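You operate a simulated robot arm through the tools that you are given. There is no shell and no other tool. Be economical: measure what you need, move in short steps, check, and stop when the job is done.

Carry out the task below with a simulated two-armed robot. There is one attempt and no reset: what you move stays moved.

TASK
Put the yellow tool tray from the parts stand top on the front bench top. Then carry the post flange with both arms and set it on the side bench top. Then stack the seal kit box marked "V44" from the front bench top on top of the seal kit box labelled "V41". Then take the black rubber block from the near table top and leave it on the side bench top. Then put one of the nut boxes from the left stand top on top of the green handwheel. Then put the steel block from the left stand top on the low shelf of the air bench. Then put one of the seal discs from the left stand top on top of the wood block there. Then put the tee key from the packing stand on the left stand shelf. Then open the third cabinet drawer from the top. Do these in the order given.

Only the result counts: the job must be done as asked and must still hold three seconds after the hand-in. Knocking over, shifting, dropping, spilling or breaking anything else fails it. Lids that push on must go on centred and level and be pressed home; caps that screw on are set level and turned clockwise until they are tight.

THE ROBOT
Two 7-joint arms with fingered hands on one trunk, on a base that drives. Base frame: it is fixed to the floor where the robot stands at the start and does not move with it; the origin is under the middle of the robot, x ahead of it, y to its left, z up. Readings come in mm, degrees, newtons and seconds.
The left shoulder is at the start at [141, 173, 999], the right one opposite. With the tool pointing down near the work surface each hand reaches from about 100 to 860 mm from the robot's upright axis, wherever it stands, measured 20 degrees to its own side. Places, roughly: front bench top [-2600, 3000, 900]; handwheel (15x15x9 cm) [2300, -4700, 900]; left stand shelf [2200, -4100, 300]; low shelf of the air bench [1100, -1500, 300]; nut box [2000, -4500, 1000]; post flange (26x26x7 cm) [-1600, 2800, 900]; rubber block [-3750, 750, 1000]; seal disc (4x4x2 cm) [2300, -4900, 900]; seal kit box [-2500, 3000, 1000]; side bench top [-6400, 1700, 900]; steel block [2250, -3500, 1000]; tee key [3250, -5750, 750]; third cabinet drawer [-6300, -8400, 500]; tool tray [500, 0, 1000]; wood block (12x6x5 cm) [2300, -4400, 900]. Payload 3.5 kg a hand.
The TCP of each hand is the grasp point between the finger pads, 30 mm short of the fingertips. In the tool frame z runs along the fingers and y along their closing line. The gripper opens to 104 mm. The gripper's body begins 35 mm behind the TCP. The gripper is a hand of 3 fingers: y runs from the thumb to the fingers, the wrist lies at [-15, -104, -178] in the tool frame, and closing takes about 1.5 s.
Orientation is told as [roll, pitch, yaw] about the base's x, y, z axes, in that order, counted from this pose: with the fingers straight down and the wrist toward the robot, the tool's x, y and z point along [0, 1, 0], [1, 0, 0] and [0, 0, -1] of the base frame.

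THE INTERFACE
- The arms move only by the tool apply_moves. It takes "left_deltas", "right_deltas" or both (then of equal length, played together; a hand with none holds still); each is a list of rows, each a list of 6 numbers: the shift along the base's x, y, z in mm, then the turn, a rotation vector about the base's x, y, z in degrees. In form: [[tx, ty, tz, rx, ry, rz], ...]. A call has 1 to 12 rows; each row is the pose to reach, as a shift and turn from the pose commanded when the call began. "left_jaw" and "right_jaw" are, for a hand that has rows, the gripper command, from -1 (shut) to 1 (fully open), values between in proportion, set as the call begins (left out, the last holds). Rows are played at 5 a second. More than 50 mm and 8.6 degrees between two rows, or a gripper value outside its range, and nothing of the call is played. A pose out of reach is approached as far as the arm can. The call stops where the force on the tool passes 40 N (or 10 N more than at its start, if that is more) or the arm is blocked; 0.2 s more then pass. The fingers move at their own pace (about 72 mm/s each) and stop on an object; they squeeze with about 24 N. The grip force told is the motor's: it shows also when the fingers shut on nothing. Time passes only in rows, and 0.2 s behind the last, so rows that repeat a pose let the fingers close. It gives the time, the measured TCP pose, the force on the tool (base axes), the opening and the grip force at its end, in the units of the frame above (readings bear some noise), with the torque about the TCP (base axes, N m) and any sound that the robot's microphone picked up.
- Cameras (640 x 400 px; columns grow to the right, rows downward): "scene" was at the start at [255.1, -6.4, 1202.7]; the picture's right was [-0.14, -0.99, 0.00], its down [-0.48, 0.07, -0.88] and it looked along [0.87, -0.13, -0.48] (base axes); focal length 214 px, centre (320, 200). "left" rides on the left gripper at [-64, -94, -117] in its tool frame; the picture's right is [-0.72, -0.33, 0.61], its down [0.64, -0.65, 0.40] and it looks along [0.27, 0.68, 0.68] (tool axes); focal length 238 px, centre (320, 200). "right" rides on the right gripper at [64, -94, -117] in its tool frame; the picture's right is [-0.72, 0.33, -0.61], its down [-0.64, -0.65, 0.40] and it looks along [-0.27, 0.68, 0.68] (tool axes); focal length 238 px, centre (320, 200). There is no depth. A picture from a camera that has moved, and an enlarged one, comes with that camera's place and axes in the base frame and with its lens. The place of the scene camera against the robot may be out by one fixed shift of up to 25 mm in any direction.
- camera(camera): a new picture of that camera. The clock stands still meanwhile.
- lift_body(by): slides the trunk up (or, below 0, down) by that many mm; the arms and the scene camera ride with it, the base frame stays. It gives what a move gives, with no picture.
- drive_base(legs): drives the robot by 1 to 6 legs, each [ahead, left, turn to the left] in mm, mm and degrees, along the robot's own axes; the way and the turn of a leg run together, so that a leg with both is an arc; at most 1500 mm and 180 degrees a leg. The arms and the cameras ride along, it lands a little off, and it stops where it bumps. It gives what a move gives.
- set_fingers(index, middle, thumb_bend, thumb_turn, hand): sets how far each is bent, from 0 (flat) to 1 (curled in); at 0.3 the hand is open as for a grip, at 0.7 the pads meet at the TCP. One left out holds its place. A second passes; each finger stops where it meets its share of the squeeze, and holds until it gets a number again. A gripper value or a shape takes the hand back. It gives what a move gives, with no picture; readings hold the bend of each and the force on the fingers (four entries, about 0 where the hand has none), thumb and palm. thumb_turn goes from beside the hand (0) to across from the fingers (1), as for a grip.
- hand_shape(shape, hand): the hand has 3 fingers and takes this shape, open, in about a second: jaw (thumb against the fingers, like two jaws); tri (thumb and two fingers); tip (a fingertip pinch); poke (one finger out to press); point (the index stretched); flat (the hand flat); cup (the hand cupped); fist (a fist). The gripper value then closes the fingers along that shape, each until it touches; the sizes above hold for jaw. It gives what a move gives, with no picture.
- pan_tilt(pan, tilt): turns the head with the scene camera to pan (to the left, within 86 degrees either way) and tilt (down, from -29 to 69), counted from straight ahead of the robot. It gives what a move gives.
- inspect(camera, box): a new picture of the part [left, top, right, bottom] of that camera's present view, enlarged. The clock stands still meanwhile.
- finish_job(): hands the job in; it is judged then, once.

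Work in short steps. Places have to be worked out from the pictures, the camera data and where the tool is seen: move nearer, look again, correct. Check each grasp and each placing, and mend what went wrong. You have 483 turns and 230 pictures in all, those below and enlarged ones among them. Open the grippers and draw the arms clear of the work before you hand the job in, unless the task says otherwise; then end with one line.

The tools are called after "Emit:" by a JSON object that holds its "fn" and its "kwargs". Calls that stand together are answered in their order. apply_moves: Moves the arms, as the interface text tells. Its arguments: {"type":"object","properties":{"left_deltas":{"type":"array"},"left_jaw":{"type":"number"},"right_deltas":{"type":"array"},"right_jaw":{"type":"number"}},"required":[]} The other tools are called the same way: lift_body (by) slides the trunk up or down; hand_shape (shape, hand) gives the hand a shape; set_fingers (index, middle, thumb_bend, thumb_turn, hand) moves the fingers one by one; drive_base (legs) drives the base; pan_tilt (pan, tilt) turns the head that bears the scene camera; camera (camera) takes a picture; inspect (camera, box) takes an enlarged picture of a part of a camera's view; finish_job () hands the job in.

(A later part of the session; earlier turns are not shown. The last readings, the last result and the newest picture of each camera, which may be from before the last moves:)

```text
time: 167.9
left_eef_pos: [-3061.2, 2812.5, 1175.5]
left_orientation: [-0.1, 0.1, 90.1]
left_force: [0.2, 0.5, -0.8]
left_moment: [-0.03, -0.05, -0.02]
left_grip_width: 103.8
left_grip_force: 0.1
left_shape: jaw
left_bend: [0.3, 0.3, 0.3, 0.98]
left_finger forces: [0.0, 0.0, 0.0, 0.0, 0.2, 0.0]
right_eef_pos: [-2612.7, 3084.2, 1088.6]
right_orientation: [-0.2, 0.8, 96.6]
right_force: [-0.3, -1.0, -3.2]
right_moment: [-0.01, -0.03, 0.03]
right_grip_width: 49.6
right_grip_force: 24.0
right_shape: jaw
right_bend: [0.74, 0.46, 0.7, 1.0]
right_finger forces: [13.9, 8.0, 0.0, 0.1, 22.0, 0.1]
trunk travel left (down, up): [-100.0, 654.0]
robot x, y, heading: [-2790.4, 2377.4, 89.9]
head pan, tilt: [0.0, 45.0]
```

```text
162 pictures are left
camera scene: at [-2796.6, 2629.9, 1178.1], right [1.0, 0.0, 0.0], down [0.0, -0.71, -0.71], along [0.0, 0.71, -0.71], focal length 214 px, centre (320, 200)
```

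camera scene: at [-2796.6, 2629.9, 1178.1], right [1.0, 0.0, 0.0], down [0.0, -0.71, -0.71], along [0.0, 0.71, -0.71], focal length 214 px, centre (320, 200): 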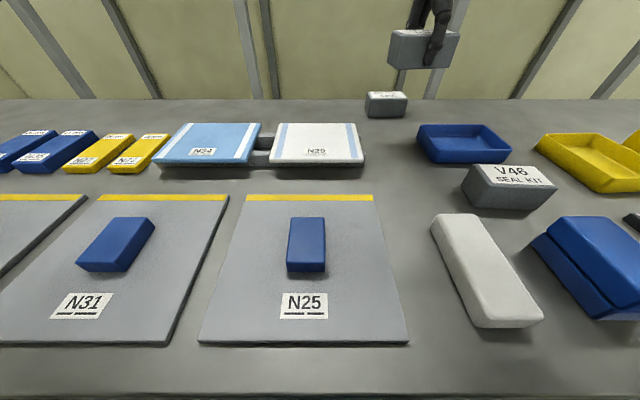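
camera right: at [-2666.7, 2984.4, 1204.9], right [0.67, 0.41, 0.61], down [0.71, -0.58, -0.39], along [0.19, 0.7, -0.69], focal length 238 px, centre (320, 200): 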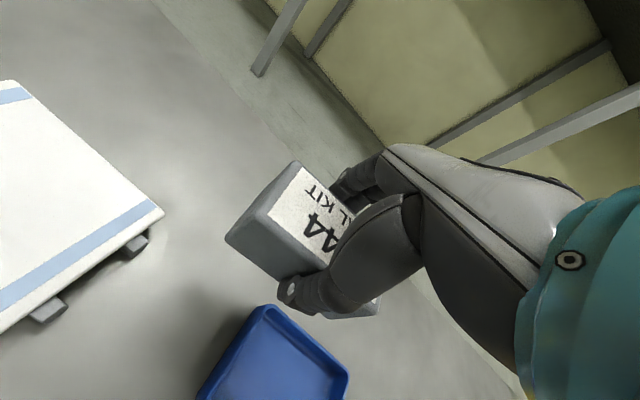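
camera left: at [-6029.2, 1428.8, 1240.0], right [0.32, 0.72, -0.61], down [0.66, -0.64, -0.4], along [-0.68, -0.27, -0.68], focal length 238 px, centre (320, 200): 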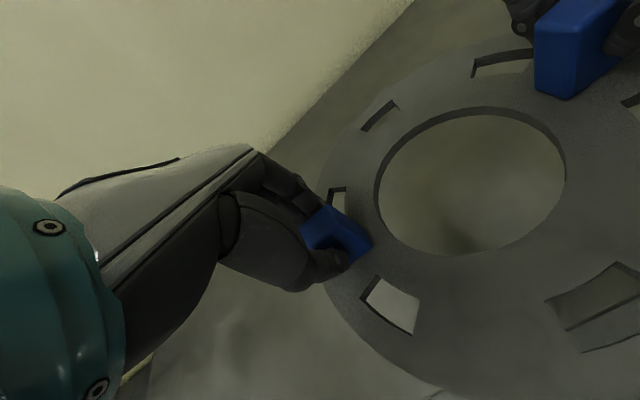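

I zoom on V41 to locate it, using V44's known earlier view as calibration.

Emit:
{"fn": "inspect", "kwargs": {"camera": "scene", "box": [340, 70, 430, 130]}}

```text
6.67 times, centred on (385, 100) of scene
camera zoom: at [-2796.6, 2629.9, 1178.1], right [1.0, 0.0, 0.0], down [0.0, -0.71, -0.71], along [0.0, 0.71, -0.71], focal length 1430 px, centre (-113, 867)
```

zoom: 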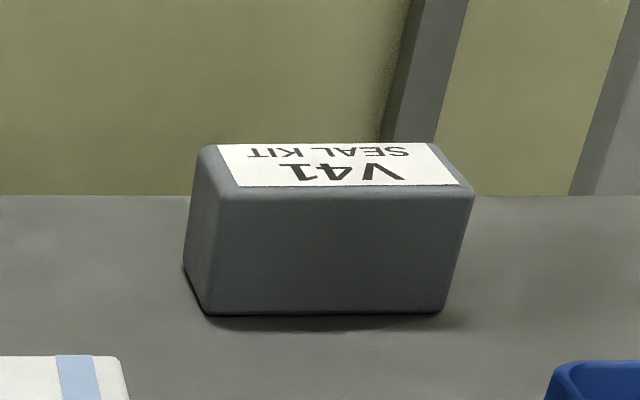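

V41's centre is about [-2614, 3227], yaw ~2°, too far for the arm facing square. Turning the robot 40° left brings the right shoulder ~80 mm forward. I back off 60, go right 150, then turn.

Emit:
{"fn": "drive_base", "kwargs": {"legs": [[-60, -150, 0], [0, 0, 40]]}}

Emit:
{"fn": "pan_tilt", "kwargs": {"pan": -40, "tilt": 45}}

Emit:
{"fn": "camera", "kwargs": {"camera": "scene"}}

```text
time: 171.2
left_eef_pos: [-3126.0, 2483.6, 1176.4]
left_orientation: [0.0, 0.0, 129.2]
left_force: [0.4, 0.1, -0.1]
left_moment: [0.02, -0.03, -0.03]
left_grip_width: 103.7
left_grip_force: 0.0
left_shape: jaw
left_bend: [0.3, 0.3, 0.3, 0.98]
left_finger forces: [0.0, 0.1, 0.0, 0.0, 0.0, 0.0]
right_eef_pos: [-2950.5, 2979.3, 1086.8]
right_orientation: [-0.3, 0.7, 135.8]
right_force: [-0.1, 0.4, -1.0]
right_moment: [0.0, 0.02, -0.01]
right_grip_width: 49.6
right_grip_force: 23.9
right_shape: jaw
right_bend: [0.74, 0.46, 0.7, 1.0]
right_finger forces: [13.8, 7.8, 0.0, 0.1, 21.5, 0.0]
trunk travel left (down, up): [-100.0, 654.0]
robot x, y, heading: [-2640.5, 2311.6, 129.2]
head pan, tilt: [0.0, 45.0]
```

```text
time: 172.2
left_eef_pos: [-3123.8, 2484.3, 1176.4]
left_orientation: [0.0, 0.0, 129.2]
left_force: [0.2, -1.1, 0.2]
left_moment: [0.0, 0.01, -0.01]
left_grip_width: 103.5
left_grip_force: 0.1
left_shape: jaw
left_bend: [0.3, 0.3, 0.3, 0.98]
left_finger forces: [0.0, 0.0, 0.1, 0.1, 0.1, 0.0]
right_eef_pos: [-2952.1, 2979.2, 1086.2]
right_orientation: [-0.2, 0.7, 135.8]
right_force: [-0.1, 1.4, -2.2]
right_moment: [0.0, 0.02, -0.02]
right_grip_width: 49.6
right_grip_force: 23.9
right_shape: jaw
right_bend: [0.74, 0.46, 0.7, 1.0]
right_finger forces: [13.8, 7.8, 0.0, 0.0, 21.6, 0.0]
trunk travel left (down, up): [-100.0, 654.0]
robot x, y, heading: [-2643.9, 2313.4, 129.1]
head pan, tilt: [-40.0, 45.0]
```

```text
160 pictures are left
camera scene: at [-2749.7, 2532.2, 1178.1], right [1.0, -0.01, 0.0], down [-0.01, -0.71, -0.71], along [0.01, 0.71, -0.71], focal length 214 px, centre (320, 200)
```

scene: 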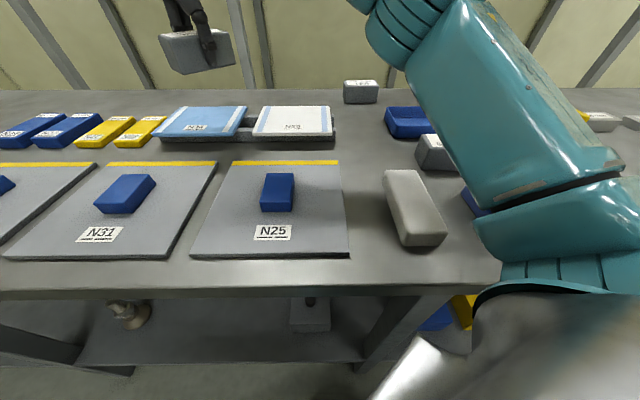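

I raise the trunk 60 mm for elbow clearance over the items and move 50 mm nearer the bench.

Emit:
{"fn": "lift_body", "kwargs": {"by": 60}}

Emit:
{"fn": "drive_base", "kwargs": {"legs": [[51, -17, 0]]}}

Emit:
{"fn": "apply_moves", "kwargs": {"right_deltas": [[35, 20, 0, 0, 0, -5], [72, 40, 0, 0, 0, -10], [110, 58, 0, 0, 0, -15], [150, 72, 0, 0, 0, -20], [190, 82, 0, 0, 0, -25], [230, 90, 0, 0, 0, -30], [270, 98, 0, 0, 0, -35], [305, 104, 0, 0, 0, -40], [335, 108, 0, 0, 0, -44]]}}

Emit:
{"fn": "camera", "kwargs": {"camera": "scene"}}

Emit:
{"fn": "camera", "kwargs": {"camera": "right"}}

```text
time: 173.2
left_eef_pos: [-3125.8, 2484.8, 1235.4]
left_orientation: [0.0, 0.2, 129.2]
left_force: [0.5, 1.2, 0.1]
left_moment: [-0.04, -0.02, -0.01]
left_grip_width: 103.6
left_grip_force: 0.2
left_shape: jaw
left_bend: [0.3, 0.3, 0.3, 0.98]
left_finger forces: [0.0, 0.0, 0.0, 0.0, 0.1, 0.1]
right_eef_pos: [-2952.1, 2979.8, 1146.7]
right_orientation: [-0.2, 0.7, 135.7]
right_force: [-0.5, 0.6, -2.5]
right_moment: [0.01, 0.02, -0.01]
right_grip_width: 49.8
right_grip_force: 23.9
right_shape: jaw
right_bend: [0.74, 0.46, 0.7, 1.0]
right_finger forces: [13.8, 7.8, 0.0, 0.0, 21.5, 0.0]
trunk travel left (down, up): [-160.0, 594.0]
robot x, y, heading: [-2642.1, 2313.3, 129.3]
head pan, tilt: [-40.0, 45.0]
```

```text
time: 174.2
left_eef_pos: [-3145.0, 2534.9, 1236.3]
left_orientation: [-0.1, 0.1, 129.3]
left_force: [-0.3, -0.2, -0.2]
left_moment: [0.0, -0.03, 0.02]
left_grip_width: 103.7
left_grip_force: 0.0
left_shape: jaw
left_bend: [0.3, 0.3, 0.3, 0.98]
left_finger forces: [0.1, 0.0, 0.0, 0.1, 0.1, 0.1]
right_eef_pos: [-2973.0, 3030.7, 1147.2]
right_orientation: [-0.2, 0.8, 135.7]
right_force: [-0.6, 1.0, -3.2]
right_moment: [0.02, 0.01, 0.02]
right_grip_width: 49.8
right_grip_force: 24.1
right_shape: jaw
right_bend: [0.74, 0.46, 0.7, 1.0]
right_finger forces: [13.9, 7.8, 0.2, 0.0, 21.6, 0.1]
trunk travel left (down, up): [-160.0, 594.0]
robot x, y, heading: [-2659.1, 2366.8, 129.3]
head pan, tilt: [-40.0, 45.0]
```

```text
time: 176.2
left_eef_pos: [-3144.5, 2534.8, 1235.7]
left_orientation: [0.0, 0.0, 129.3]
left_force: [1.3, -0.3, 0.1]
left_moment: [0.0, -0.01, -0.02]
left_grip_width: 103.6
left_grip_force: 0.0
left_shape: jaw
left_bend: [0.3, 0.3, 0.3, 0.98]
left_finger forces: [0.0, 0.0, 0.0, 0.1, 0.1, 0.0]
right_eef_pos: [-2635.6, 3138.6, 1146.1]
right_orientation: [-0.2, 0.7, 91.7]
right_force: [0.3, -0.5, -2.4]
right_moment: [-0.01, -0.05, -0.05]
right_grip_width: 49.5
right_grip_force: 24.2
right_shape: jaw
right_bend: [0.74, 0.46, 0.7, 1.0]
right_finger forces: [13.7, 7.8, 0.0, 0.0, 21.6, 0.1]
trunk travel left (down, up): [-160.0, 594.0]
robot x, y, heading: [-2658.8, 2368.7, 129.0]
head pan, tilt: [-40.0, 45.0]
```

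```text
159 pictures are left
camera scene: at [-2747.5, 2556.4, 1241.5], right [1.0, -0.01, 0.0], down [-0.01, -0.71, -0.71], along [0.01, 0.71, -0.71], focal length 214 px, centre (320, 200)
```

scene: 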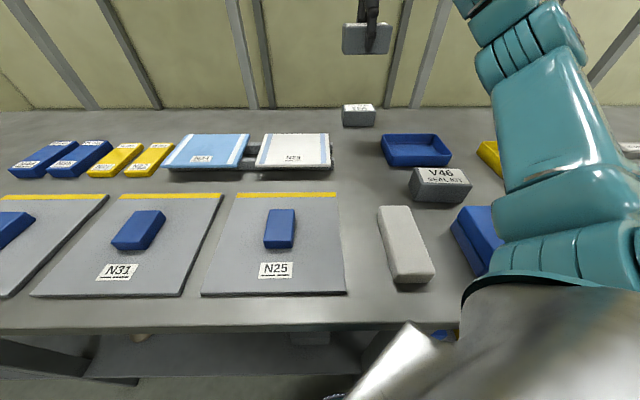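

```text
158 pictures are left
camera right: at [-2697.0, 3042.7, 1265.0], right [0.71, 0.36, 0.61], down [0.66, -0.64, -0.39], along [0.25, 0.68, -0.69], focal length 238 px, centre (320, 200)
```

right: 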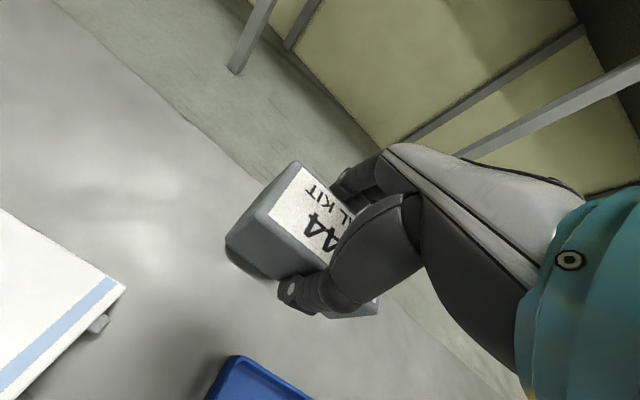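

I zoom on V41 from this new viewpoint for a second estimate.

Emit:
{"fn": "inspect", "kwargs": {"camera": "scene", "box": [315, 80, 405, 140]}}

```text
6.67 times, centred on (360, 110) of scene
camera zoom: at [-2747.5, 2556.4, 1241.5], right [1.0, -0.01, 0.0], down [-0.01, -0.71, -0.71], along [0.01, 0.71, -0.71], focal length 1430 px, centre (53, 800)
```

zoom: 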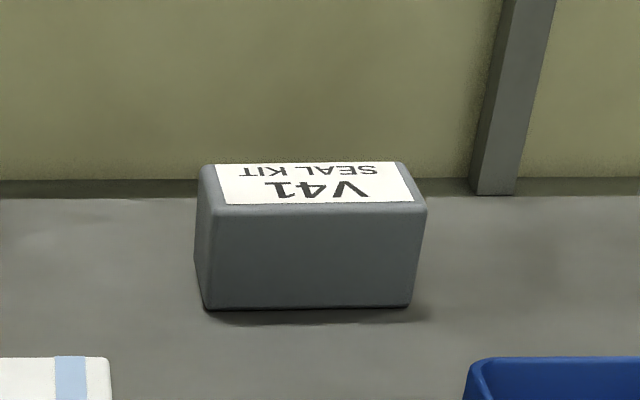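

V41's centre: [-2613, 3230]. I move V44 over it at z ~1010.

Emit:
{"fn": "apply_moves", "kwargs": {"right_deltas": [[8, 30, -20, 0, 0, 0], [16, 60, -45, 0, 0, 0], [22, 91, -75, 0, 0, 0], [22, 91, -110, 0, 0, 0], [22, 91, -136, 0, 0, 0]]}}

Emit:
{"fn": "inspect", "kwargs": {"camera": "scene", "box": [300, 60, 420, 140]}}

Emit:
{"fn": "camera", "kwargs": {"camera": "right"}}

```text
time: 177.4
left_eef_pos: [-3144.5, 2535.4, 1235.5]
left_orientation: [-0.1, 0.1, 129.3]
left_force: [0.5, 0.2, -0.3]
left_moment: [0.01, 0.0, -0.04]
left_grip_width: 103.9
left_grip_force: 0.0
left_shape: jaw
left_bend: [0.3, 0.3, 0.3, 0.98]
left_finger forces: [0.0, 0.1, 0.1, 0.0, 0.0, 0.0]
right_eef_pos: [-2614.7, 3225.5, 1010.0]
right_orientation: [-0.2, 0.8, 91.9]
right_force: [0.1, 0.7, -2.2]
right_moment: [0.02, -0.03, 0.03]
right_grip_width: 49.4
right_grip_force: 23.9
right_shape: jaw
right_bend: [0.74, 0.46, 0.7, 1.0]
right_finger forces: [13.9, 7.8, 0.1, 0.1, 21.5, 0.0]
trunk travel left (down, up): [-160.0, 594.0]
robot x, y, heading: [-2664.8, 2365.5, 129.2]
head pan, tilt: [-40.0, 45.0]
```

```text
5.00 times, centred on (360, 100) of scene
camera zoom: at [-2747.9, 2556.7, 1241.4], right [1.0, -0.01, 0.0], down [-0.01, -0.71, -0.71], along [0.01, 0.71, -0.71], focal length 1072 px, centre (120, 700)
```

zoom: 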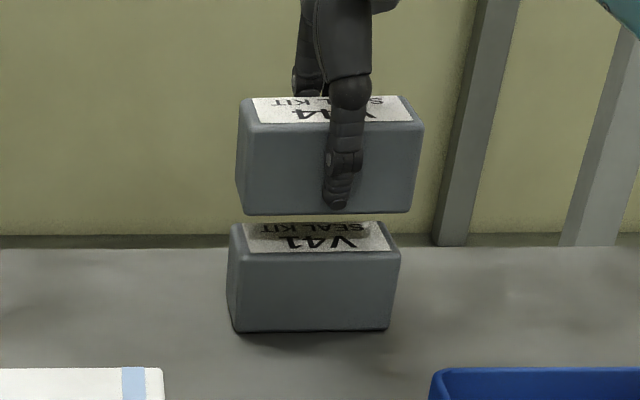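

```text
155 pictures are left
camera right: at [-2675.0, 3131.8, 1126.9], right [0.71, 0.36, 0.61], down [0.66, -0.64, -0.39], along [0.25, 0.68, -0.69], focal length 238 px, centre (320, 200)
```

right: 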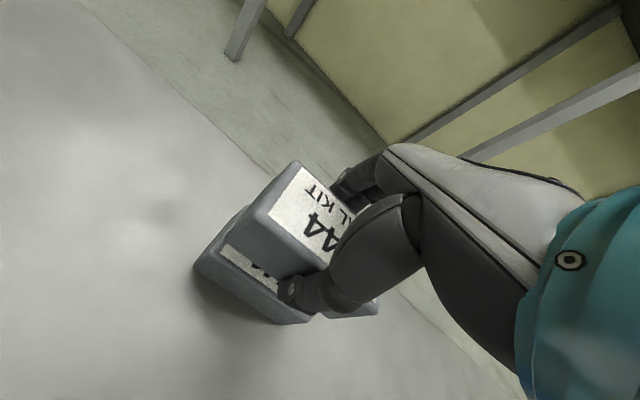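

The two boxes line up within a couple of mm. I lower gently until contact.

Emit:
{"fn": "apply_moves", "kwargs": {"right_deltas": [[0, 0, -8, 0, 0, 0], [0, 0, -15, 0, 0, 0], [0, 0, -20, 0, 0, 0], [0, 0, -23, 0, 0, 0]]}}

```text
time: 178.4
left_eef_pos: [-3144.3, 2534.4, 1236.7]
left_orientation: [0.0, -0.1, 129.4]
left_force: [0.5, 0.0, -0.3]
left_moment: [0.01, 0.03, -0.02]
left_grip_width: 104.1
left_grip_force: 0.0
left_shape: jaw
left_bend: [0.3, 0.3, 0.3, 0.98]
left_finger forces: [0.0, 0.0, 0.0, 0.0, 0.0, 0.0]
right_eef_pos: [-2614.6, 3228.7, 987.7]
right_orientation: [-0.2, 0.7, 91.8]
right_force: [1.1, 0.0, -2.8]
right_moment: [0.03, 0.05, 0.0]
right_grip_width: 49.4
right_grip_force: 24.0
right_shape: jaw
right_bend: [0.74, 0.46, 0.7, 1.0]
right_finger forces: [13.8, 7.8, 0.0, 0.1, 21.5, 0.1]
trunk travel left (down, up): [-160.0, 594.0]
robot x, y, heading: [-2659.9, 2364.4, 129.2]
head pan, tilt: [-40.0, 45.0]
```

Emit:
{"fn": "apply_moves", "kwargs": {"right_deltas": [[0, -1, -2, 0, 0, 0], [0, -1, -4, 0, 0, 0], [0, -1, -6, 0, 0, 0]]}}

Emit:
{"fn": "inspect", "kwargs": {"camera": "scene", "box": [300, 60, 420, 140]}}

```text
time: 179.2
left_eef_pos: [-3143.9, 2532.3, 1236.5]
left_orientation: [0.0, -0.1, 129.3]
left_force: [-0.3, 0.3, -0.4]
left_moment: [-0.04, 0.01, -0.01]
left_grip_width: 103.7
left_grip_force: 0.1
left_shape: jaw
left_bend: [0.3, 0.3, 0.3, 0.98]
left_finger forces: [0.0, 0.0, 0.1, 0.0, 0.0, 0.0]
right_eef_pos: [-2614.5, 3226.2, 986.4]
right_orientation: [0.0, 0.3, 91.9]
right_force: [1.6, 5.0, 21.1]
right_moment: [0.15, -0.01, 0.0]
right_grip_width: 50.5
right_grip_force: 24.0
right_shape: jaw
right_bend: [0.74, 0.45, 0.71, 1.0]
right_finger forces: [17.0, 10.2, 0.0, 0.0, 23.1, 0.0]
trunk travel left (down, up): [-160.0, 594.0]
robot x, y, heading: [-2660.5, 2363.5, 129.2]
head pan, tilt: [-40.0, 45.0]
```

```text
5.00 times, centred on (360, 100) of scene
camera zoom: at [-2747.7, 2554.0, 1242.2], right [1.0, -0.01, 0.0], down [-0.01, -0.71, -0.71], along [0.01, 0.71, -0.71], focal length 1072 px, centre (120, 700)
```

zoom: 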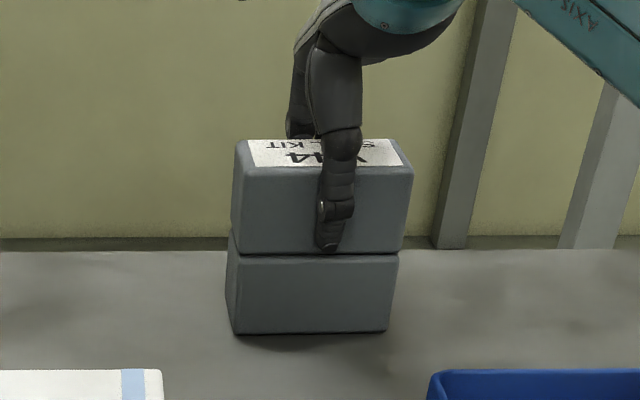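

Seated on V41. I relieve the push, open, and rise.

Emit:
{"fn": "apply_moves", "kwargs": {"right_deltas": [[0, 0, 3, 0, 0, 0]]}}

Emit:
{"fn": "apply_moves", "kwargs": {"right_deltas": [[0, 0, 0, 0, 0, 0], [0, 0, 0, 0, 0, 0], [0, 0, 0, 0, 0, 0], [0, 0, 0, 0, 0, 0], [0, 0, 0, 0, 0, 0], [0, 0, 30, 0, 0, 0], [0, 0, 60, 0, 0, 0], [0, -20, 95, 0, 0, 0], [0, -60, 120, 0, 0, 0], [0, -100, 145, 0, 0, 0]], "right_jaw": 1}}

Emit:
{"fn": "inspect", "kwargs": {"camera": "scene", "box": [300, 60, 420, 140]}}

```text
time: 179.6
left_eef_pos: [-3143.2, 2533.6, 1235.3]
left_orientation: [0.0, 0.0, 129.3]
left_force: [-1.0, 0.1, -0.3]
left_moment: [0.01, 0.02, -0.02]
left_grip_width: 103.6
left_grip_force: 0.0
left_shape: jaw
left_bend: [0.3, 0.3, 0.3, 0.98]
left_finger forces: [0.0, 0.0, 0.0, 0.0, 0.0, 0.1]
right_eef_pos: [-2615.0, 3225.8, 986.1]
right_orientation: [-0.1, 0.5, 91.8]
right_force: [0.4, 7.0, 16.3]
right_moment: [0.29, 0.01, 0.0]
right_grip_width: 50.6
right_grip_force: 24.0
right_shape: jaw
right_bend: [0.74, 0.45, 0.71, 1.0]
right_finger forces: [17.3, 10.6, 0.0, 0.1, 21.9, 0.1]
trunk travel left (down, up): [-160.0, 594.0]
robot x, y, heading: [-2664.2, 2365.8, 129.1]
head pan, tilt: [-40.0, 45.0]
```

```text
time: 181.8
left_eef_pos: [-3144.9, 2534.5, 1235.8]
left_orientation: [0.0, 0.0, 129.3]
left_force: [-0.2, 0.4, 0.0]
left_moment: [0.01, 0.02, -0.02]
left_grip_width: 103.6
left_grip_force: 0.0
left_shape: jaw
left_bend: [0.3, 0.3, 0.3, 0.98]
left_finger forces: [0.0, 0.0, 0.0, 0.0, 0.0, 0.0]
right_eef_pos: [-2617.9, 3127.0, 1132.0]
right_orientation: [-0.1, 0.7, 91.8]
right_force: [-0.4, -0.3, 0.3]
right_moment: [0.01, -0.03, -0.02]
right_grip_width: 103.7
right_grip_force: 0.1
right_shape: jaw
right_bend: [0.3, 0.3, 0.3, 0.98]
right_finger forces: [0.0, 0.0, 0.0, 0.1, 0.0, 0.0]
trunk travel left (down, up): [-160.0, 594.0]
robot x, y, heading: [-2659.8, 2364.9, 129.1]
head pan, tilt: [-40.0, 45.0]
```

```text
5.00 times, centred on (360, 100) of scene
camera zoom: at [-2747.9, 2555.5, 1241.6], right [1.0, -0.01, 0.0], down [-0.01, -0.71, -0.71], along [0.01, 0.71, -0.71], focal length 1072 px, centre (120, 700)
```

zoom: 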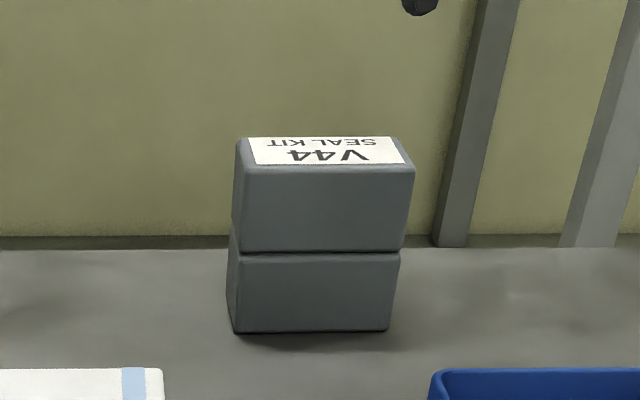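

V44 is stacked on V41. I retract the right hand, back off, and turn to face the near table.

Emit:
{"fn": "apply_moves", "kwargs": {"right_deltas": [[-20, -40, 10, 0, 0, 0], [-40, -80, 20, 0, 0, 5], [-60, -120, 30, 0, 0, 10], [-80, -160, 40, 0, 0, 15], [-100, -200, 50, 0, 0, 20], [-120, -240, 50, 0, 0, 25], [-140, -275, 50, 0, 0, 30], [-160, -305, 50, 0, 0, 37]]}}

Emit:
{"fn": "drive_base", "kwargs": {"legs": [[-350, 0, 0], [0, 0, 141], [0, -1300, 0]]}}

Emit:
{"fn": "pan_tilt", "kwargs": {"pan": 0, "tilt": 25}}

Emit:
{"fn": "camera", "kwargs": {"camera": "scene"}}

```text
time: 183.6
left_eef_pos: [-3145.0, 2533.8, 1235.6]
left_orientation: [0.0, 0.0, 129.3]
left_force: [-0.4, 0.0, -0.2]
left_moment: [0.02, 0.0, 0.01]
left_grip_width: 103.6
left_grip_force: 0.1
left_shape: jaw
left_bend: [0.3, 0.3, 0.3, 0.98]
left_finger forces: [0.0, 0.0, 0.1, 0.0, 0.1, 0.1]
right_eef_pos: [-2773.4, 2821.9, 1179.7]
right_orientation: [-0.2, 0.7, 128.8]
right_force: [-0.8, -0.3, 0.1]
right_moment: [0.01, 0.01, -0.01]
right_grip_width: 103.6
right_grip_force: 0.1
right_shape: jaw
right_bend: [0.3, 0.3, 0.3, 0.98]
right_finger forces: [0.0, 0.1, 0.1, 0.1, 0.1, 0.1]
trunk travel left (down, up): [-160.0, 594.0]
robot x, y, heading: [-2658.4, 2367.3, 129.1]
head pan, tilt: [-40.0, 45.0]
```

```text
time: 197.8
left_eef_pos: [-3492.5, 1669.2, 1236.3]
left_orientation: [0.1, 0.0, -91.1]
left_force: [0.3, -0.9, -0.2]
left_moment: [0.0, -0.02, -0.01]
left_grip_width: 103.5
left_grip_force: 0.0
left_shape: jaw
left_bend: [0.3, 0.3, 0.3, 0.98]
left_finger forces: [0.1, 0.0, 0.1, 0.1, 0.1, 0.0]
right_eef_pos: [-3962.8, 1689.6, 1179.1]
right_orientation: [-0.2, 0.7, -91.6]
right_force: [-0.3, 0.7, 0.0]
right_moment: [0.01, 0.0, -0.02]
right_grip_width: 103.8
right_grip_force: 0.1
right_shape: jaw
right_bend: [0.3, 0.3, 0.3, 0.98]
right_finger forces: [0.0, 0.1, 0.0, 0.0, 0.0, 0.1]
trunk travel left (down, up): [-160.0, 594.0]
robot x, y, heading: [-3751.9, 2107.5, -90.9]
head pan, tilt: [-40.0, 45.0]
```

```text
time: 198.9
left_eef_pos: [-3493.5, 1668.6, 1236.0]
left_orientation: [0.0, 0.0, -91.1]
left_force: [-0.4, 0.2, -0.1]
left_moment: [-0.04, -0.06, -0.01]
left_grip_width: 104.0
left_grip_force: 0.0
left_shape: jaw
left_bend: [0.3, 0.3, 0.3, 0.98]
left_finger forces: [0.1, 0.0, 0.1, 0.1, 0.1, 0.0]
right_eef_pos: [-3963.3, 1689.7, 1179.4]
right_orientation: [-0.2, 0.7, -91.6]
right_force: [-0.2, -0.5, 0.7]
right_moment: [0.03, -0.01, -0.01]
right_grip_width: 103.6
right_grip_force: 0.0
right_shape: jaw
right_bend: [0.3, 0.3, 0.3, 0.98]
right_finger forces: [0.1, 0.0, 0.0, 0.0, 0.1, 0.1]
trunk travel left (down, up): [-160.0, 594.0]
robot x, y, heading: [-3750.7, 2108.4, -91.1]
head pan, tilt: [0.0, 25.0]
```

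```text
152 pictures are left
camera scene: at [-3757.0, 1891.5, 1272.0], right [-1.0, 0.02, 0.0], down [0.01, 0.42, -0.91], along [-0.02, -0.91, -0.42], focal length 214 px, centre (320, 200)
```

scene: 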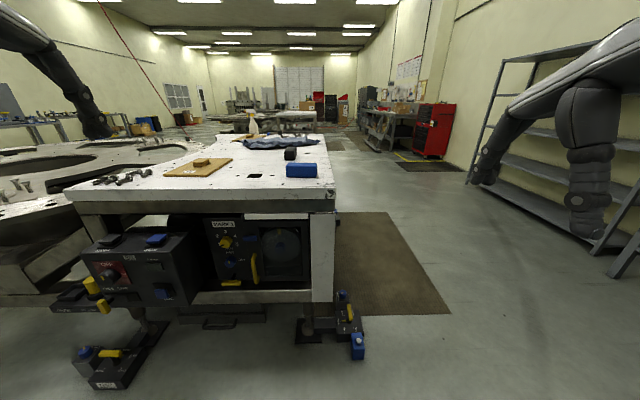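

I see the near table: a blue block in front and a black block behind it near the table's right end. I'll approach from that end: strafe right, go ahead, and turn to face +x.

Emit:
{"fn": "drive_base", "kwargs": {"legs": [[0, -750, 1], [1400, 0, 0], [0, 0, 90]]}}

Emit:
{"fn": "pan_tilt", "kwargs": {"pan": 0, "tilt": 30}}

Emit:
{"fn": "camera", "kwargs": {"camera": "scene"}}

```text
time: 213.3
left_eef_pos: [-4086.8, 992.2, 1236.6]
left_orientation: [0.1, 0.0, -1.0]
left_force: [0.4, -0.1, -0.1]
left_moment: [-0.01, 0.03, 0.02]
left_grip_width: 103.6
left_grip_force: 0.1
left_shape: jaw
left_bend: [0.3, 0.3, 0.3, 0.98]
left_finger forces: [0.0, 0.0, 0.0, 0.0, 0.1, 0.1]
right_eef_pos: [-4106.8, 522.1, 1179.3]
right_orientation: [-0.2, 0.7, -1.3]
right_force: [0.4, 0.8, 0.2]
right_moment: [-0.04, 0.01, -0.01]
right_grip_width: 103.9
right_grip_force: 0.1
right_shape: jaw
right_bend: [0.3, 0.3, 0.3, 0.98]
right_finger forces: [0.0, 0.0, 0.0, 0.0, 0.0, 0.0]
trunk travel left (down, up): [-160.0, 594.0]
robot x, y, heading: [-4527.9, 737.4, -1.0]
head pan, tilt: [0.0, 25.0]
```

```text
time: 214.0
left_eef_pos: [-4086.3, 992.3, 1237.0]
left_orientation: [0.0, 0.1, -1.0]
left_force: [-0.1, 0.8, -0.1]
left_moment: [0.01, 0.0, -0.02]
left_grip_width: 103.6
left_grip_force: 0.0
left_shape: jaw
left_bend: [0.3, 0.3, 0.3, 0.98]
left_finger forces: [0.0, 0.1, 0.1, 0.0, 0.1, 0.0]
right_eef_pos: [-4106.6, 523.9, 1181.3]
right_orientation: [-0.2, 0.7, -1.4]
right_force: [0.6, 0.2, -0.1]
right_moment: [-0.01, 0.0, -0.01]
right_grip_width: 103.6
right_grip_force: 0.0
right_shape: jaw
right_bend: [0.3, 0.3, 0.3, 0.98]
right_finger forces: [0.0, 0.1, 0.0, 0.1, 0.0, 0.0]
trunk travel left (down, up): [-160.0, 594.0]
robot x, y, heading: [-4528.2, 731.0, -1.1]
head pan, tilt: [0.0, 30.0]
```

```text
151 pictures are left
camera scene: at [-4305.8, 736.5, 1264.1], right [-0.02, -1.0, 0.0], down [-0.5, 0.01, -0.87], along [0.87, -0.01, -0.5], focal length 214 px, centre (320, 200)
```

scene: 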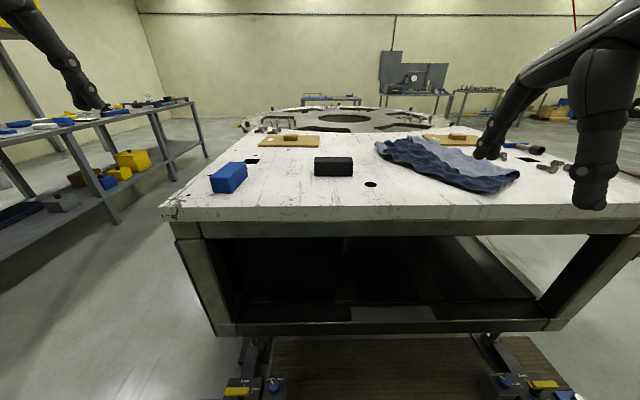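

Black block at about [-3510, 675] (≈150 mm wide). I drive closer with the left arm aligned: robot to about [-4170, 540].

Emit:
{"fn": "drive_base", "kwargs": {"legs": [[355, -195, 1]]}}

Emit:
{"fn": "apply_moves", "kwargs": {"left_deltas": [[40, -22, -10, 0, 0, 0], [80, -44, -20, 0, 0, 0], [115, -70, -40, 0, 0, 0], [150, -95, -60, 0, 0, 0]]}}

Emit:
{"fn": "camera", "kwargs": {"camera": "scene"}}

Emit:
{"fn": "camera", "kwargs": {"camera": "left"}}

```text
time: 216.5
left_eef_pos: [-3737.2, 799.9, 1235.6]
left_orientation: [-0.1, 0.0, 0.0]
left_force: [0.7, 0.0, 0.1]
left_moment: [-0.02, 0.02, -0.02]
left_grip_width: 103.7
left_grip_force: 0.1
left_shape: jaw
left_bend: [0.3, 0.3, 0.3, 0.98]
left_finger forces: [0.0, 0.1, 0.1, 0.1, 0.1, 0.1]
right_eef_pos: [-3749.0, 330.1, 1179.0]
right_orientation: [-0.2, 0.7, -0.5]
right_force: [0.2, 0.1, 0.3]
right_moment: [0.01, 0.02, 0.03]
right_grip_width: 103.9
right_grip_force: 0.1
right_shape: jaw
right_bend: [0.3, 0.3, 0.3, 0.98]
right_finger forces: [0.0, 0.0, 0.1, 0.0, 0.1, 0.1]
trunk travel left (down, up): [-160.0, 594.0]
robot x, y, heading: [-4176.0, 538.5, -0.0]
head pan, tilt: [0.0, 30.0]
```

```text
time: 217.5
left_eef_pos: [-3585.2, 703.0, 1175.0]
left_orientation: [0.0, -0.1, -0.1]
left_force: [0.1, -0.5, -0.3]
left_moment: [-0.02, 0.02, -0.01]
left_grip_width: 103.8
left_grip_force: 0.0
left_shape: jaw
left_bend: [0.3, 0.3, 0.3, 0.98]
left_finger forces: [0.0, 0.0, 0.0, 0.0, 0.1, 0.0]
right_eef_pos: [-3747.8, 329.5, 1179.7]
right_orientation: [-0.2, 0.7, -0.5]
right_force: [-0.1, 0.2, 0.5]
right_moment: [-0.02, 0.03, -0.04]
right_grip_width: 103.6
right_grip_force: 0.0
right_shape: jaw
right_bend: [0.3, 0.3, 0.3, 0.98]
right_finger forces: [0.0, 0.0, 0.0, 0.0, 0.0, 0.0]
trunk travel left (down, up): [-160.0, 594.0]
robot x, y, heading: [-4171.4, 534.3, -0.1]
head pan, tilt: [0.0, 30.0]
```

```text
150 pictures are left
camera scene: at [-3951.6, 540.7, 1263.9], right [0.0, -1.0, 0.0], down [-0.5, 0.0, -0.87], along [0.87, 0.0, -0.5], focal length 214 px, centre (320, 200)
```

scene: 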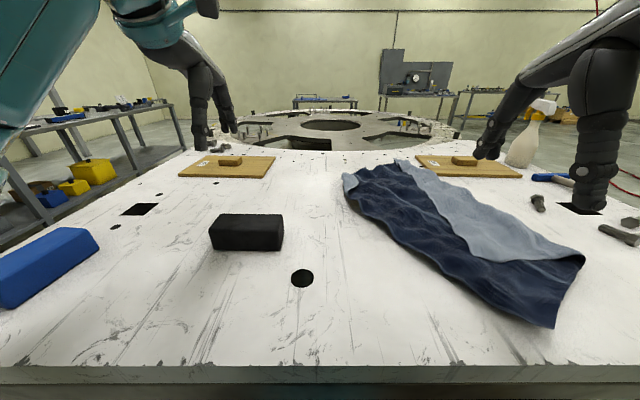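

```text
149 pictures are left
camera left: at [-3679.5, 639.6, 1292.3], right [-0.33, -0.72, -0.61], down [-0.65, 0.64, -0.4], along [0.68, 0.27, -0.68], focal length 238 px, centre (320, 200)
```

left: 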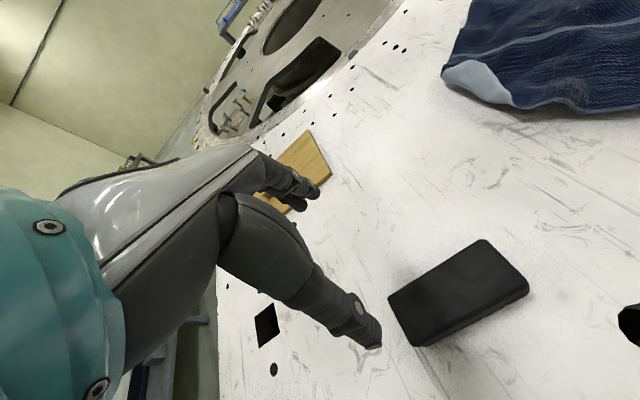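

The block's centre is about [-3612, 672], ~57 mm deep, 135 mm long. I move the left hand above it at z 1050 and check.

Emit:
{"fn": "apply_moves", "kwargs": {"left_deltas": [[-9, -10, -40, 0, 0, 0], [-18, -20, -80, 0, 0, 0], [-27, -31, -120, 0, 0, 0]]}}

Emit:
{"fn": "camera", "kwargs": {"camera": "left"}}

Emit:
{"fn": "inspect", "kwargs": {"camera": "scene", "box": [160, 120, 360, 280]}}

```text
time: 218.3
left_eef_pos: [-3611.8, 676.7, 1054.3]
left_orientation: [0.0, 0.0, -0.1]
left_force: [-1.2, 0.2, 0.1]
left_moment: [0.0, 0.03, 0.03]
left_grip_width: 103.6
left_grip_force: 0.1
left_shape: jaw
left_bend: [0.3, 0.3, 0.3, 0.98]
left_finger forces: [0.0, 0.1, 0.0, 0.0, 0.0, 0.1]
right_eef_pos: [-3748.5, 330.6, 1181.3]
right_orientation: [-0.3, 0.7, -0.5]
right_force: [0.2, 0.4, 0.0]
right_moment: [-0.01, 0.01, 0.02]
right_grip_width: 103.8
right_grip_force: 0.1
right_shape: jaw
right_bend: [0.3, 0.3, 0.3, 0.98]
right_finger forces: [0.0, 0.1, 0.0, 0.1, 0.0, 0.0]
trunk travel left (down, up): [-160.0, 594.0]
robot x, y, heading: [-4173.0, 535.2, 0.0]
head pan, tilt: [0.0, 30.0]
```

```text
148 pictures are left
camera left: at [-3705.3, 611.3, 1171.3], right [-0.33, -0.72, -0.61], down [-0.65, 0.64, -0.4], along [0.68, 0.27, -0.68], focal length 238 px, centre (320, 200)
```

left: 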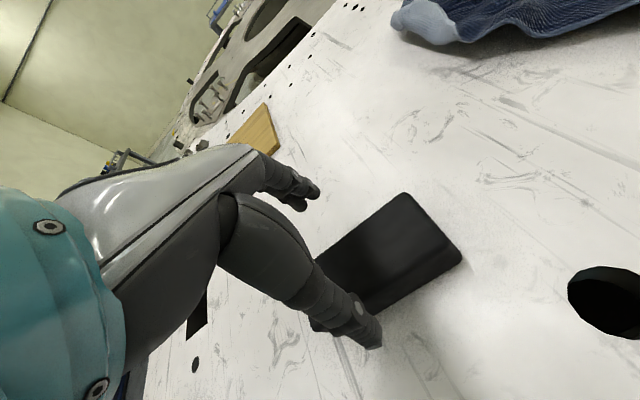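

```text
2.50 times, centred on (260, 200) of scene
camera zoom: at [-3951.8, 541.3, 1264.0], right [0.0, -1.0, 0.0], down [-0.5, 0.0, -0.87], along [0.87, 0.0, -0.5], focal length 536 px, centre (470, 200)
```

zoom: 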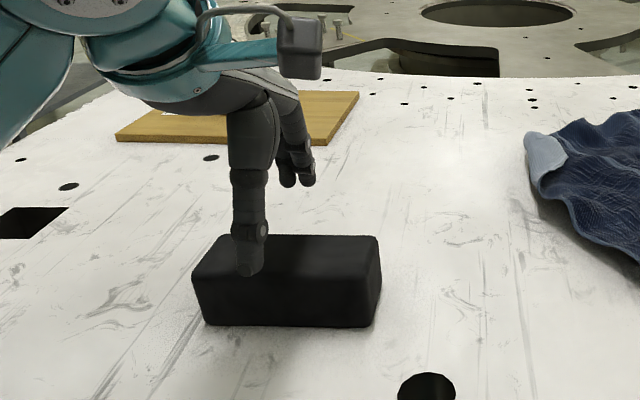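

Top of the block is near z 1000 and its centre [-3620, 671]. I descend to z 978 and close.

Emit:
{"fn": "apply_moves", "kwargs": {"left_deltas": [[-8, -5, -20, 0, 0, 0], [-8, -5, -50, 0, 0, 0], [-8, -5, -76, 0, 0, 0]]}}

Emit:
{"fn": "camera", "kwargs": {"camera": "left"}}

```text
time: 219.3
left_eef_pos: [-3617.3, 669.2, 1012.7]
left_orientation: [0.3, -4.3, 0.2]
left_force: [-0.4, 0.6, 0.1]
left_moment: [0.01, -0.01, 0.02]
left_grip_width: 103.6
left_grip_force: 0.2
left_shape: jaw
left_bend: [0.3, 0.3, 0.3, 0.98]
left_finger forces: [0.1, 0.0, 0.0, 0.1, 0.0, 0.1]
right_eef_pos: [-3750.9, 326.0, 1181.3]
right_orientation: [0.1, 0.4, -0.7]
right_force: [-0.7, -0.7, 0.3]
right_moment: [0.04, 0.0, 0.01]
right_grip_width: 103.6
right_grip_force: 0.0
right_shape: jaw
right_bend: [0.3, 0.3, 0.3, 0.98]
right_finger forces: [0.0, 0.0, 0.0, 0.1, 0.0, 0.0]
trunk travel left (down, up): [-160.0, 594.0]
robot x, y, heading: [-4172.4, 537.4, -0.1]
head pan, tilt: [0.0, 30.0]
stopped in row 3 (left hand): the arm was blocked; the commanded pose is now the measured one
```

```text
146 pictures are left
camera left: at [-3719.6, 604.6, 1121.9], right [-0.28, -0.72, -0.64], down [-0.62, 0.64, -0.45], along [0.73, 0.27, -0.62], focal length 238 px, centre (320, 200)
```

left: 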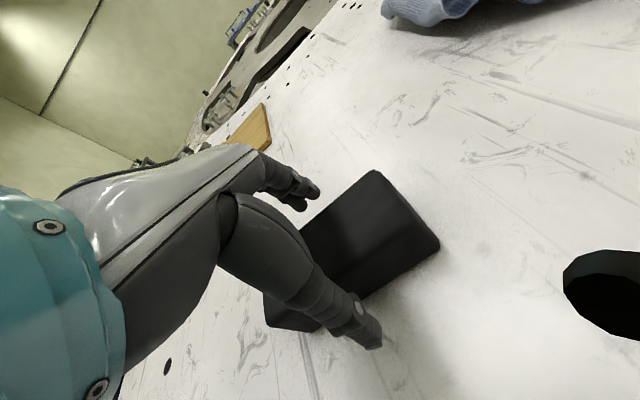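

The arm was blocked — probably the elbow on the table. I back up and check the surroundings.

Emit:
{"fn": "apply_moves", "kwargs": {"left_deltas": [[0, 0, 25, 0, 0, 0], [0, 0, 50, 0, 4, 0], [0, 0, 80, 0, 4, 0]]}}

Emit:
{"fn": "pan_tilt", "kwargs": {"pan": 25, "tilt": 40}}

Emit:
{"fn": "camera", "kwargs": {"camera": "scene"}}

```text
time: 220.1
left_eef_pos: [-3615.8, 673.1, 1079.4]
left_orientation: [0.1, 1.0, 0.2]
left_force: [0.7, 0.1, 0.3]
left_moment: [0.02, -0.03, -0.02]
left_grip_width: 103.8
left_grip_force: 0.0
left_shape: jaw
left_bend: [0.3, 0.3, 0.3, 0.98]
left_finger forces: [0.1, 0.1, 0.1, 0.1, 0.0, 0.1]
right_eef_pos: [-3747.2, 331.7, 1178.9]
right_orientation: [-0.2, 0.8, -0.6]
right_force: [-0.4, -0.7, -0.3]
right_moment: [-0.01, -0.01, 0.0]
right_grip_width: 103.7
right_grip_force: 0.0
right_shape: jaw
right_bend: [0.3, 0.3, 0.3, 0.98]
right_finger forces: [0.0, 0.0, 0.0, 0.0, 0.0, 0.1]
trunk travel left (down, up): [-160.0, 594.0]
robot x, y, heading: [-4174.4, 534.5, -0.3]
head pan, tilt: [0.0, 30.0]
```

```text
time: 221.0
left_eef_pos: [-3614.2, 674.0, 1079.6]
left_orientation: [0.0, 0.9, 0.0]
left_force: [0.4, -0.2, 0.8]
left_moment: [-0.02, 0.02, -0.03]
left_grip_width: 103.8
left_grip_force: 0.0
left_shape: jaw
left_bend: [0.3, 0.3, 0.3, 0.98]
left_finger forces: [0.0, 0.0, 0.0, 0.0, 0.0, 0.0]
right_eef_pos: [-3747.9, 331.5, 1180.4]
right_orientation: [-0.3, 0.7, -0.6]
right_force: [0.1, 0.2, 0.3]
right_moment: [-0.01, 0.0, -0.01]
right_grip_width: 103.6
right_grip_force: 0.1
right_shape: jaw
right_bend: [0.3, 0.3, 0.3, 0.98]
right_finger forces: [0.1, 0.0, 0.0, 0.0, 0.0, 0.0]
trunk travel left (down, up): [-160.0, 594.0]
robot x, y, heading: [-4172.6, 532.9, -0.1]
head pan, tilt: [25.0, 40.0]
```

```text
145 pictures are left
camera scene: at [-3963.3, 578.1, 1248.8], right [0.42, -0.91, 0.0], down [-0.58, -0.27, -0.77], along [0.7, 0.32, -0.64], focal length 214 px, centre (320, 200)
```

scene: 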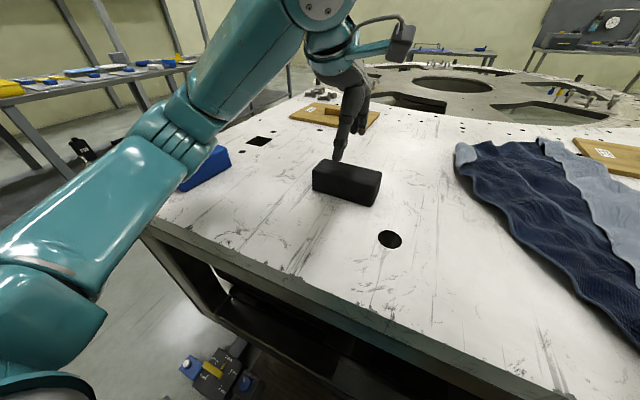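

Nothing shifted. I raise the trunk 170 mm so that the elbow stays well above the table, then descend again.

Emit:
{"fn": "lift_body", "kwargs": {"by": 170}}

Emit:
{"fn": "apply_moves", "kwargs": {"left_deltas": [[-1, 0, -45, 0, -1, 0], [-3, 0, -90, 0, -1, 0], [-5, -1, -135, 0, -1, 0], [-6, -2, -180, 0, -1, 0], [-6, -3, -205, 0, -1, 0]]}}

Emit:
{"fn": "camera", "kwargs": {"camera": "scene"}}

Emit:
{"fn": "camera", "kwargs": {"camera": "left"}}

```text
time: 222.9
left_eef_pos: [-3613.5, 673.1, 1252.7]
left_orientation: [0.1, 0.9, 0.1]
left_force: [0.8, -0.1, 0.3]
left_moment: [-0.01, -0.04, -0.02]
left_grip_width: 103.8
left_grip_force: 0.0
left_shape: jaw
left_bend: [0.3, 0.3, 0.3, 0.98]
left_finger forces: [0.0, 0.0, 0.0, 0.1, 0.0, 0.0]
right_eef_pos: [-3746.6, 330.8, 1349.4]
right_orientation: [-0.2, 0.8, -0.5]
right_force: [-0.1, 0.0, 0.2]
right_moment: [-0.03, 0.01, 0.0]
right_grip_width: 103.8
right_grip_force: 0.1
right_shape: jaw
right_bend: [0.3, 0.3, 0.3, 0.98]
right_finger forces: [0.0, 0.0, 0.0, 0.0, 0.1, 0.1]
trunk travel left (down, up): [-330.0, 424.0]
robot x, y, heading: [-4175.4, 535.9, -0.1]
head pan, tilt: [25.0, 40.0]
```

```text
time: 224.1
left_eef_pos: [-3620.3, 668.8, 1045.7]
left_orientation: [0.0, -0.2, 0.0]
left_force: [0.1, 0.8, 0.3]
left_moment: [-0.01, 0.03, 0.0]
left_grip_width: 103.7
left_grip_force: 0.2
left_shape: jaw
left_bend: [0.3, 0.3, 0.3, 0.98]
left_finger forces: [0.1, 0.0, 0.0, 0.0, 0.0, 0.1]
right_eef_pos: [-3747.5, 331.6, 1349.2]
right_orientation: [-0.2, 0.6, -0.6]
right_force: [-0.3, 0.7, -0.4]
right_moment: [0.01, 0.01, -0.05]
right_grip_width: 103.6
right_grip_force: 0.1
right_shape: jaw
right_bend: [0.3, 0.3, 0.3, 0.98]
right_finger forces: [0.0, 0.0, 0.0, 0.0, 0.0, 0.0]
trunk travel left (down, up): [-330.0, 424.0]
robot x, y, heading: [-4170.3, 537.1, -0.1]
head pan, tilt: [25.0, 40.0]
```

```text
144 pictures are left
camera scene: at [-4038.2, 578.4, 1423.5], right [0.42, -0.91, 0.0], down [-0.58, -0.27, -0.77], along [0.7, 0.32, -0.64], focal length 214 px, centre (320, 200)
```

scene: 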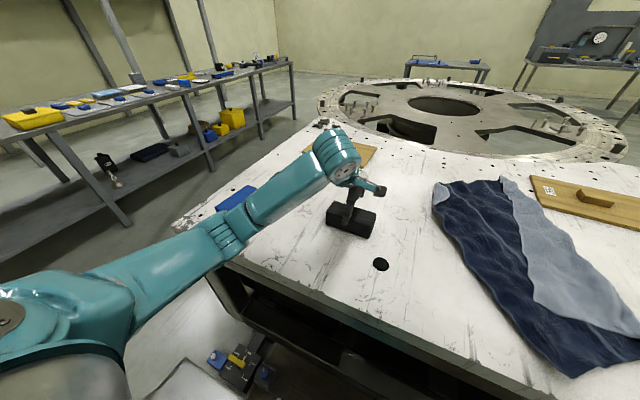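

```text
143 pictures are left
camera left: at [-3714.2, 604.9, 1162.7], right [-0.32, -0.72, -0.61], down [-0.65, 0.64, -0.41], along [0.69, 0.27, -0.68], focal length 238 px, centre (320, 200)
```

left: 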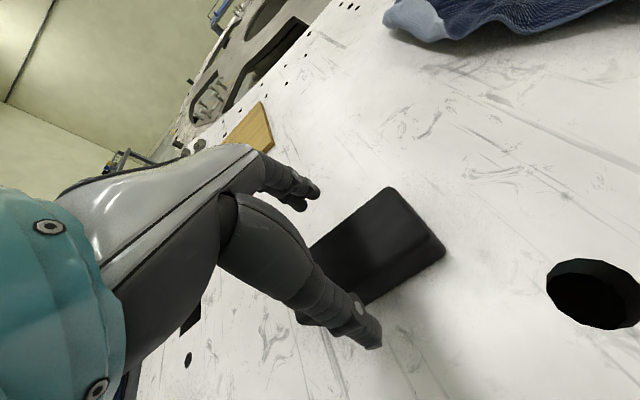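

The elbow is now well clear. I lower to z ~978 and close.

Emit:
{"fn": "apply_moves", "kwargs": {"left_deltas": [[0, 2, -25, 0, 0, 0], [0, 2, -48, 0, 0, 0], [0, 2, -68, 0, 0, 0]]}}

Emit:
{"fn": "apply_moves", "kwargs": {"left_deltas": [[0, 0, 0, 0, 0, 0], [0, 0, 0, 0, 0, 0], [0, 0, 0, 0, 0, 0], [0, 0, 0, 0, 0, 0], [0, 0, 0, 0, 0, 0], [0, 0, 0, 0, 0, 0], [0, 0, 0, 0, 0, 0]], "left_jaw": -1}}

Emit:
{"fn": "camera", "kwargs": {"camera": "left"}}

```text
time: 224.9
left_eef_pos: [-3619.7, 673.8, 979.5]
left_orientation: [0.0, -0.5, 0.1]
left_force: [-0.7, 0.0, 4.7]
left_moment: [0.02, -0.25, 0.07]
left_grip_width: 103.4
left_grip_force: 0.0
left_shape: jaw
left_bend: [0.3, 0.3, 0.3, 0.98]
left_finger forces: [0.3, 5.1, 0.0, 0.0, 0.0, 0.0]
right_eef_pos: [-3748.7, 331.5, 1351.3]
right_orientation: [-0.2, 0.6, -0.7]
right_force: [0.3, 0.2, -0.4]
right_moment: [0.03, 0.02, 0.0]
right_grip_width: 103.6
right_grip_force: 0.2
right_shape: jaw
right_bend: [0.3, 0.3, 0.3, 0.98]
right_finger forces: [0.1, 0.0, 0.0, 0.0, 0.0, 0.0]
trunk travel left (down, up): [-330.0, 424.0]
robot x, y, heading: [-4168.6, 541.6, -0.2]
head pan, tilt: [25.0, 40.0]
```

```text
time: 226.5
left_eef_pos: [-3620.5, 672.9, 980.4]
left_orientation: [0.1, -0.3, 0.0]
left_force: [-1.0, -1.1, 27.3]
left_moment: [-0.11, 1.05, 0.02]
left_grip_width: 53.3
left_grip_force: 24.2
left_shape: jaw
left_bend: [0.74, 0.42, 0.71, 1.0]
left_finger forces: [18.9, 4.7, 0.0, 0.1, 50.3, 0.0]
right_eef_pos: [-3750.5, 330.3, 1351.0]
right_orientation: [-0.1, 0.5, -0.6]
right_force: [0.5, -0.3, -0.3]
right_moment: [0.0, 0.0, 0.0]
right_grip_width: 103.6
right_grip_force: 0.0
right_shape: jaw
right_bend: [0.3, 0.3, 0.3, 0.98]
right_finger forces: [0.1, 0.1, 0.1, 0.1, 0.1, 0.0]
trunk travel left (down, up): [-330.0, 424.0]
robot x, y, heading: [-4169.8, 536.4, -0.3]
head pan, tilt: [25.0, 40.0]
```

```text
142 pictures are left
camera left: at [-3715.8, 607.7, 1097.0], right [-0.32, -0.72, -0.62], down [-0.65, 0.64, -0.41], along [0.69, 0.27, -0.67], focal length 238 px, centre (320, 200)
```

left: 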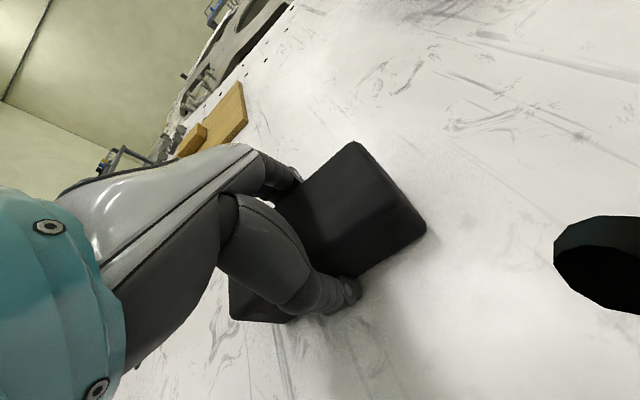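

The thumb tip presses on the table; the grip is on the block. I lift slowly.

Emit:
{"fn": "apply_moves", "kwargs": {"left_deltas": [[0, 0, 5, 0, 0, 0], [0, 0, 10, 0, 0, 0], [0, 0, 25, 0, 0, 0], [0, 0, 45, 0, 0, 0]]}}

Emit:
{"fn": "camera", "kwargs": {"camera": "left"}}

```text
time: 227.5
left_eef_pos: [-3621.1, 673.6, 1022.6]
left_orientation: [0.0, 0.0, 0.0]
left_force: [0.6, -0.7, -3.7]
left_moment: [-0.04, -0.01, 0.0]
left_grip_width: 52.9
left_grip_force: 24.0
left_shape: jaw
left_bend: [0.74, 0.42, 0.71, 1.0]
left_finger forces: [17.6, 4.8, 0.1, 0.1, 22.6, 0.0]
right_eef_pos: [-3747.1, 330.5, 1349.3]
right_orientation: [-0.1, 0.7, -0.5]
right_force: [0.0, -0.1, -0.3]
right_moment: [0.01, -0.02, 0.0]
right_grip_width: 103.9
right_grip_force: 0.0
right_shape: jaw
right_bend: [0.3, 0.3, 0.3, 0.98]
right_finger forces: [0.1, 0.0, 0.0, 0.0, 0.0, 0.0]
trunk travel left (down, up): [-330.0, 424.0]
robot x, y, heading: [-4173.8, 537.8, -0.1]
head pan, tilt: [25.0, 40.0]
```

```text
141 pictures are left
camera left: at [-3714.5, 609.0, 1139.8], right [-0.33, -0.72, -0.61], down [-0.65, 0.64, -0.4], along [0.68, 0.27, -0.68], focal length 238 px, centre (320, 200)
```

left: 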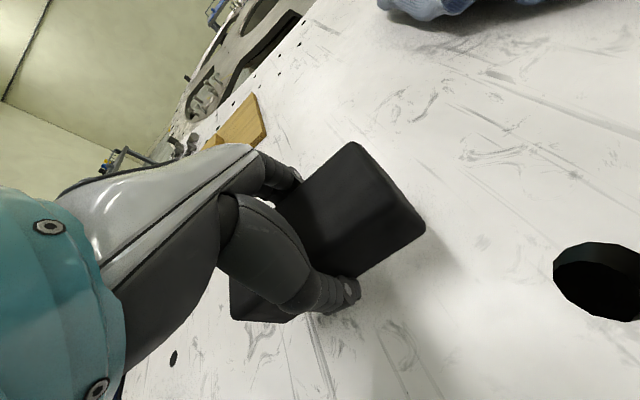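

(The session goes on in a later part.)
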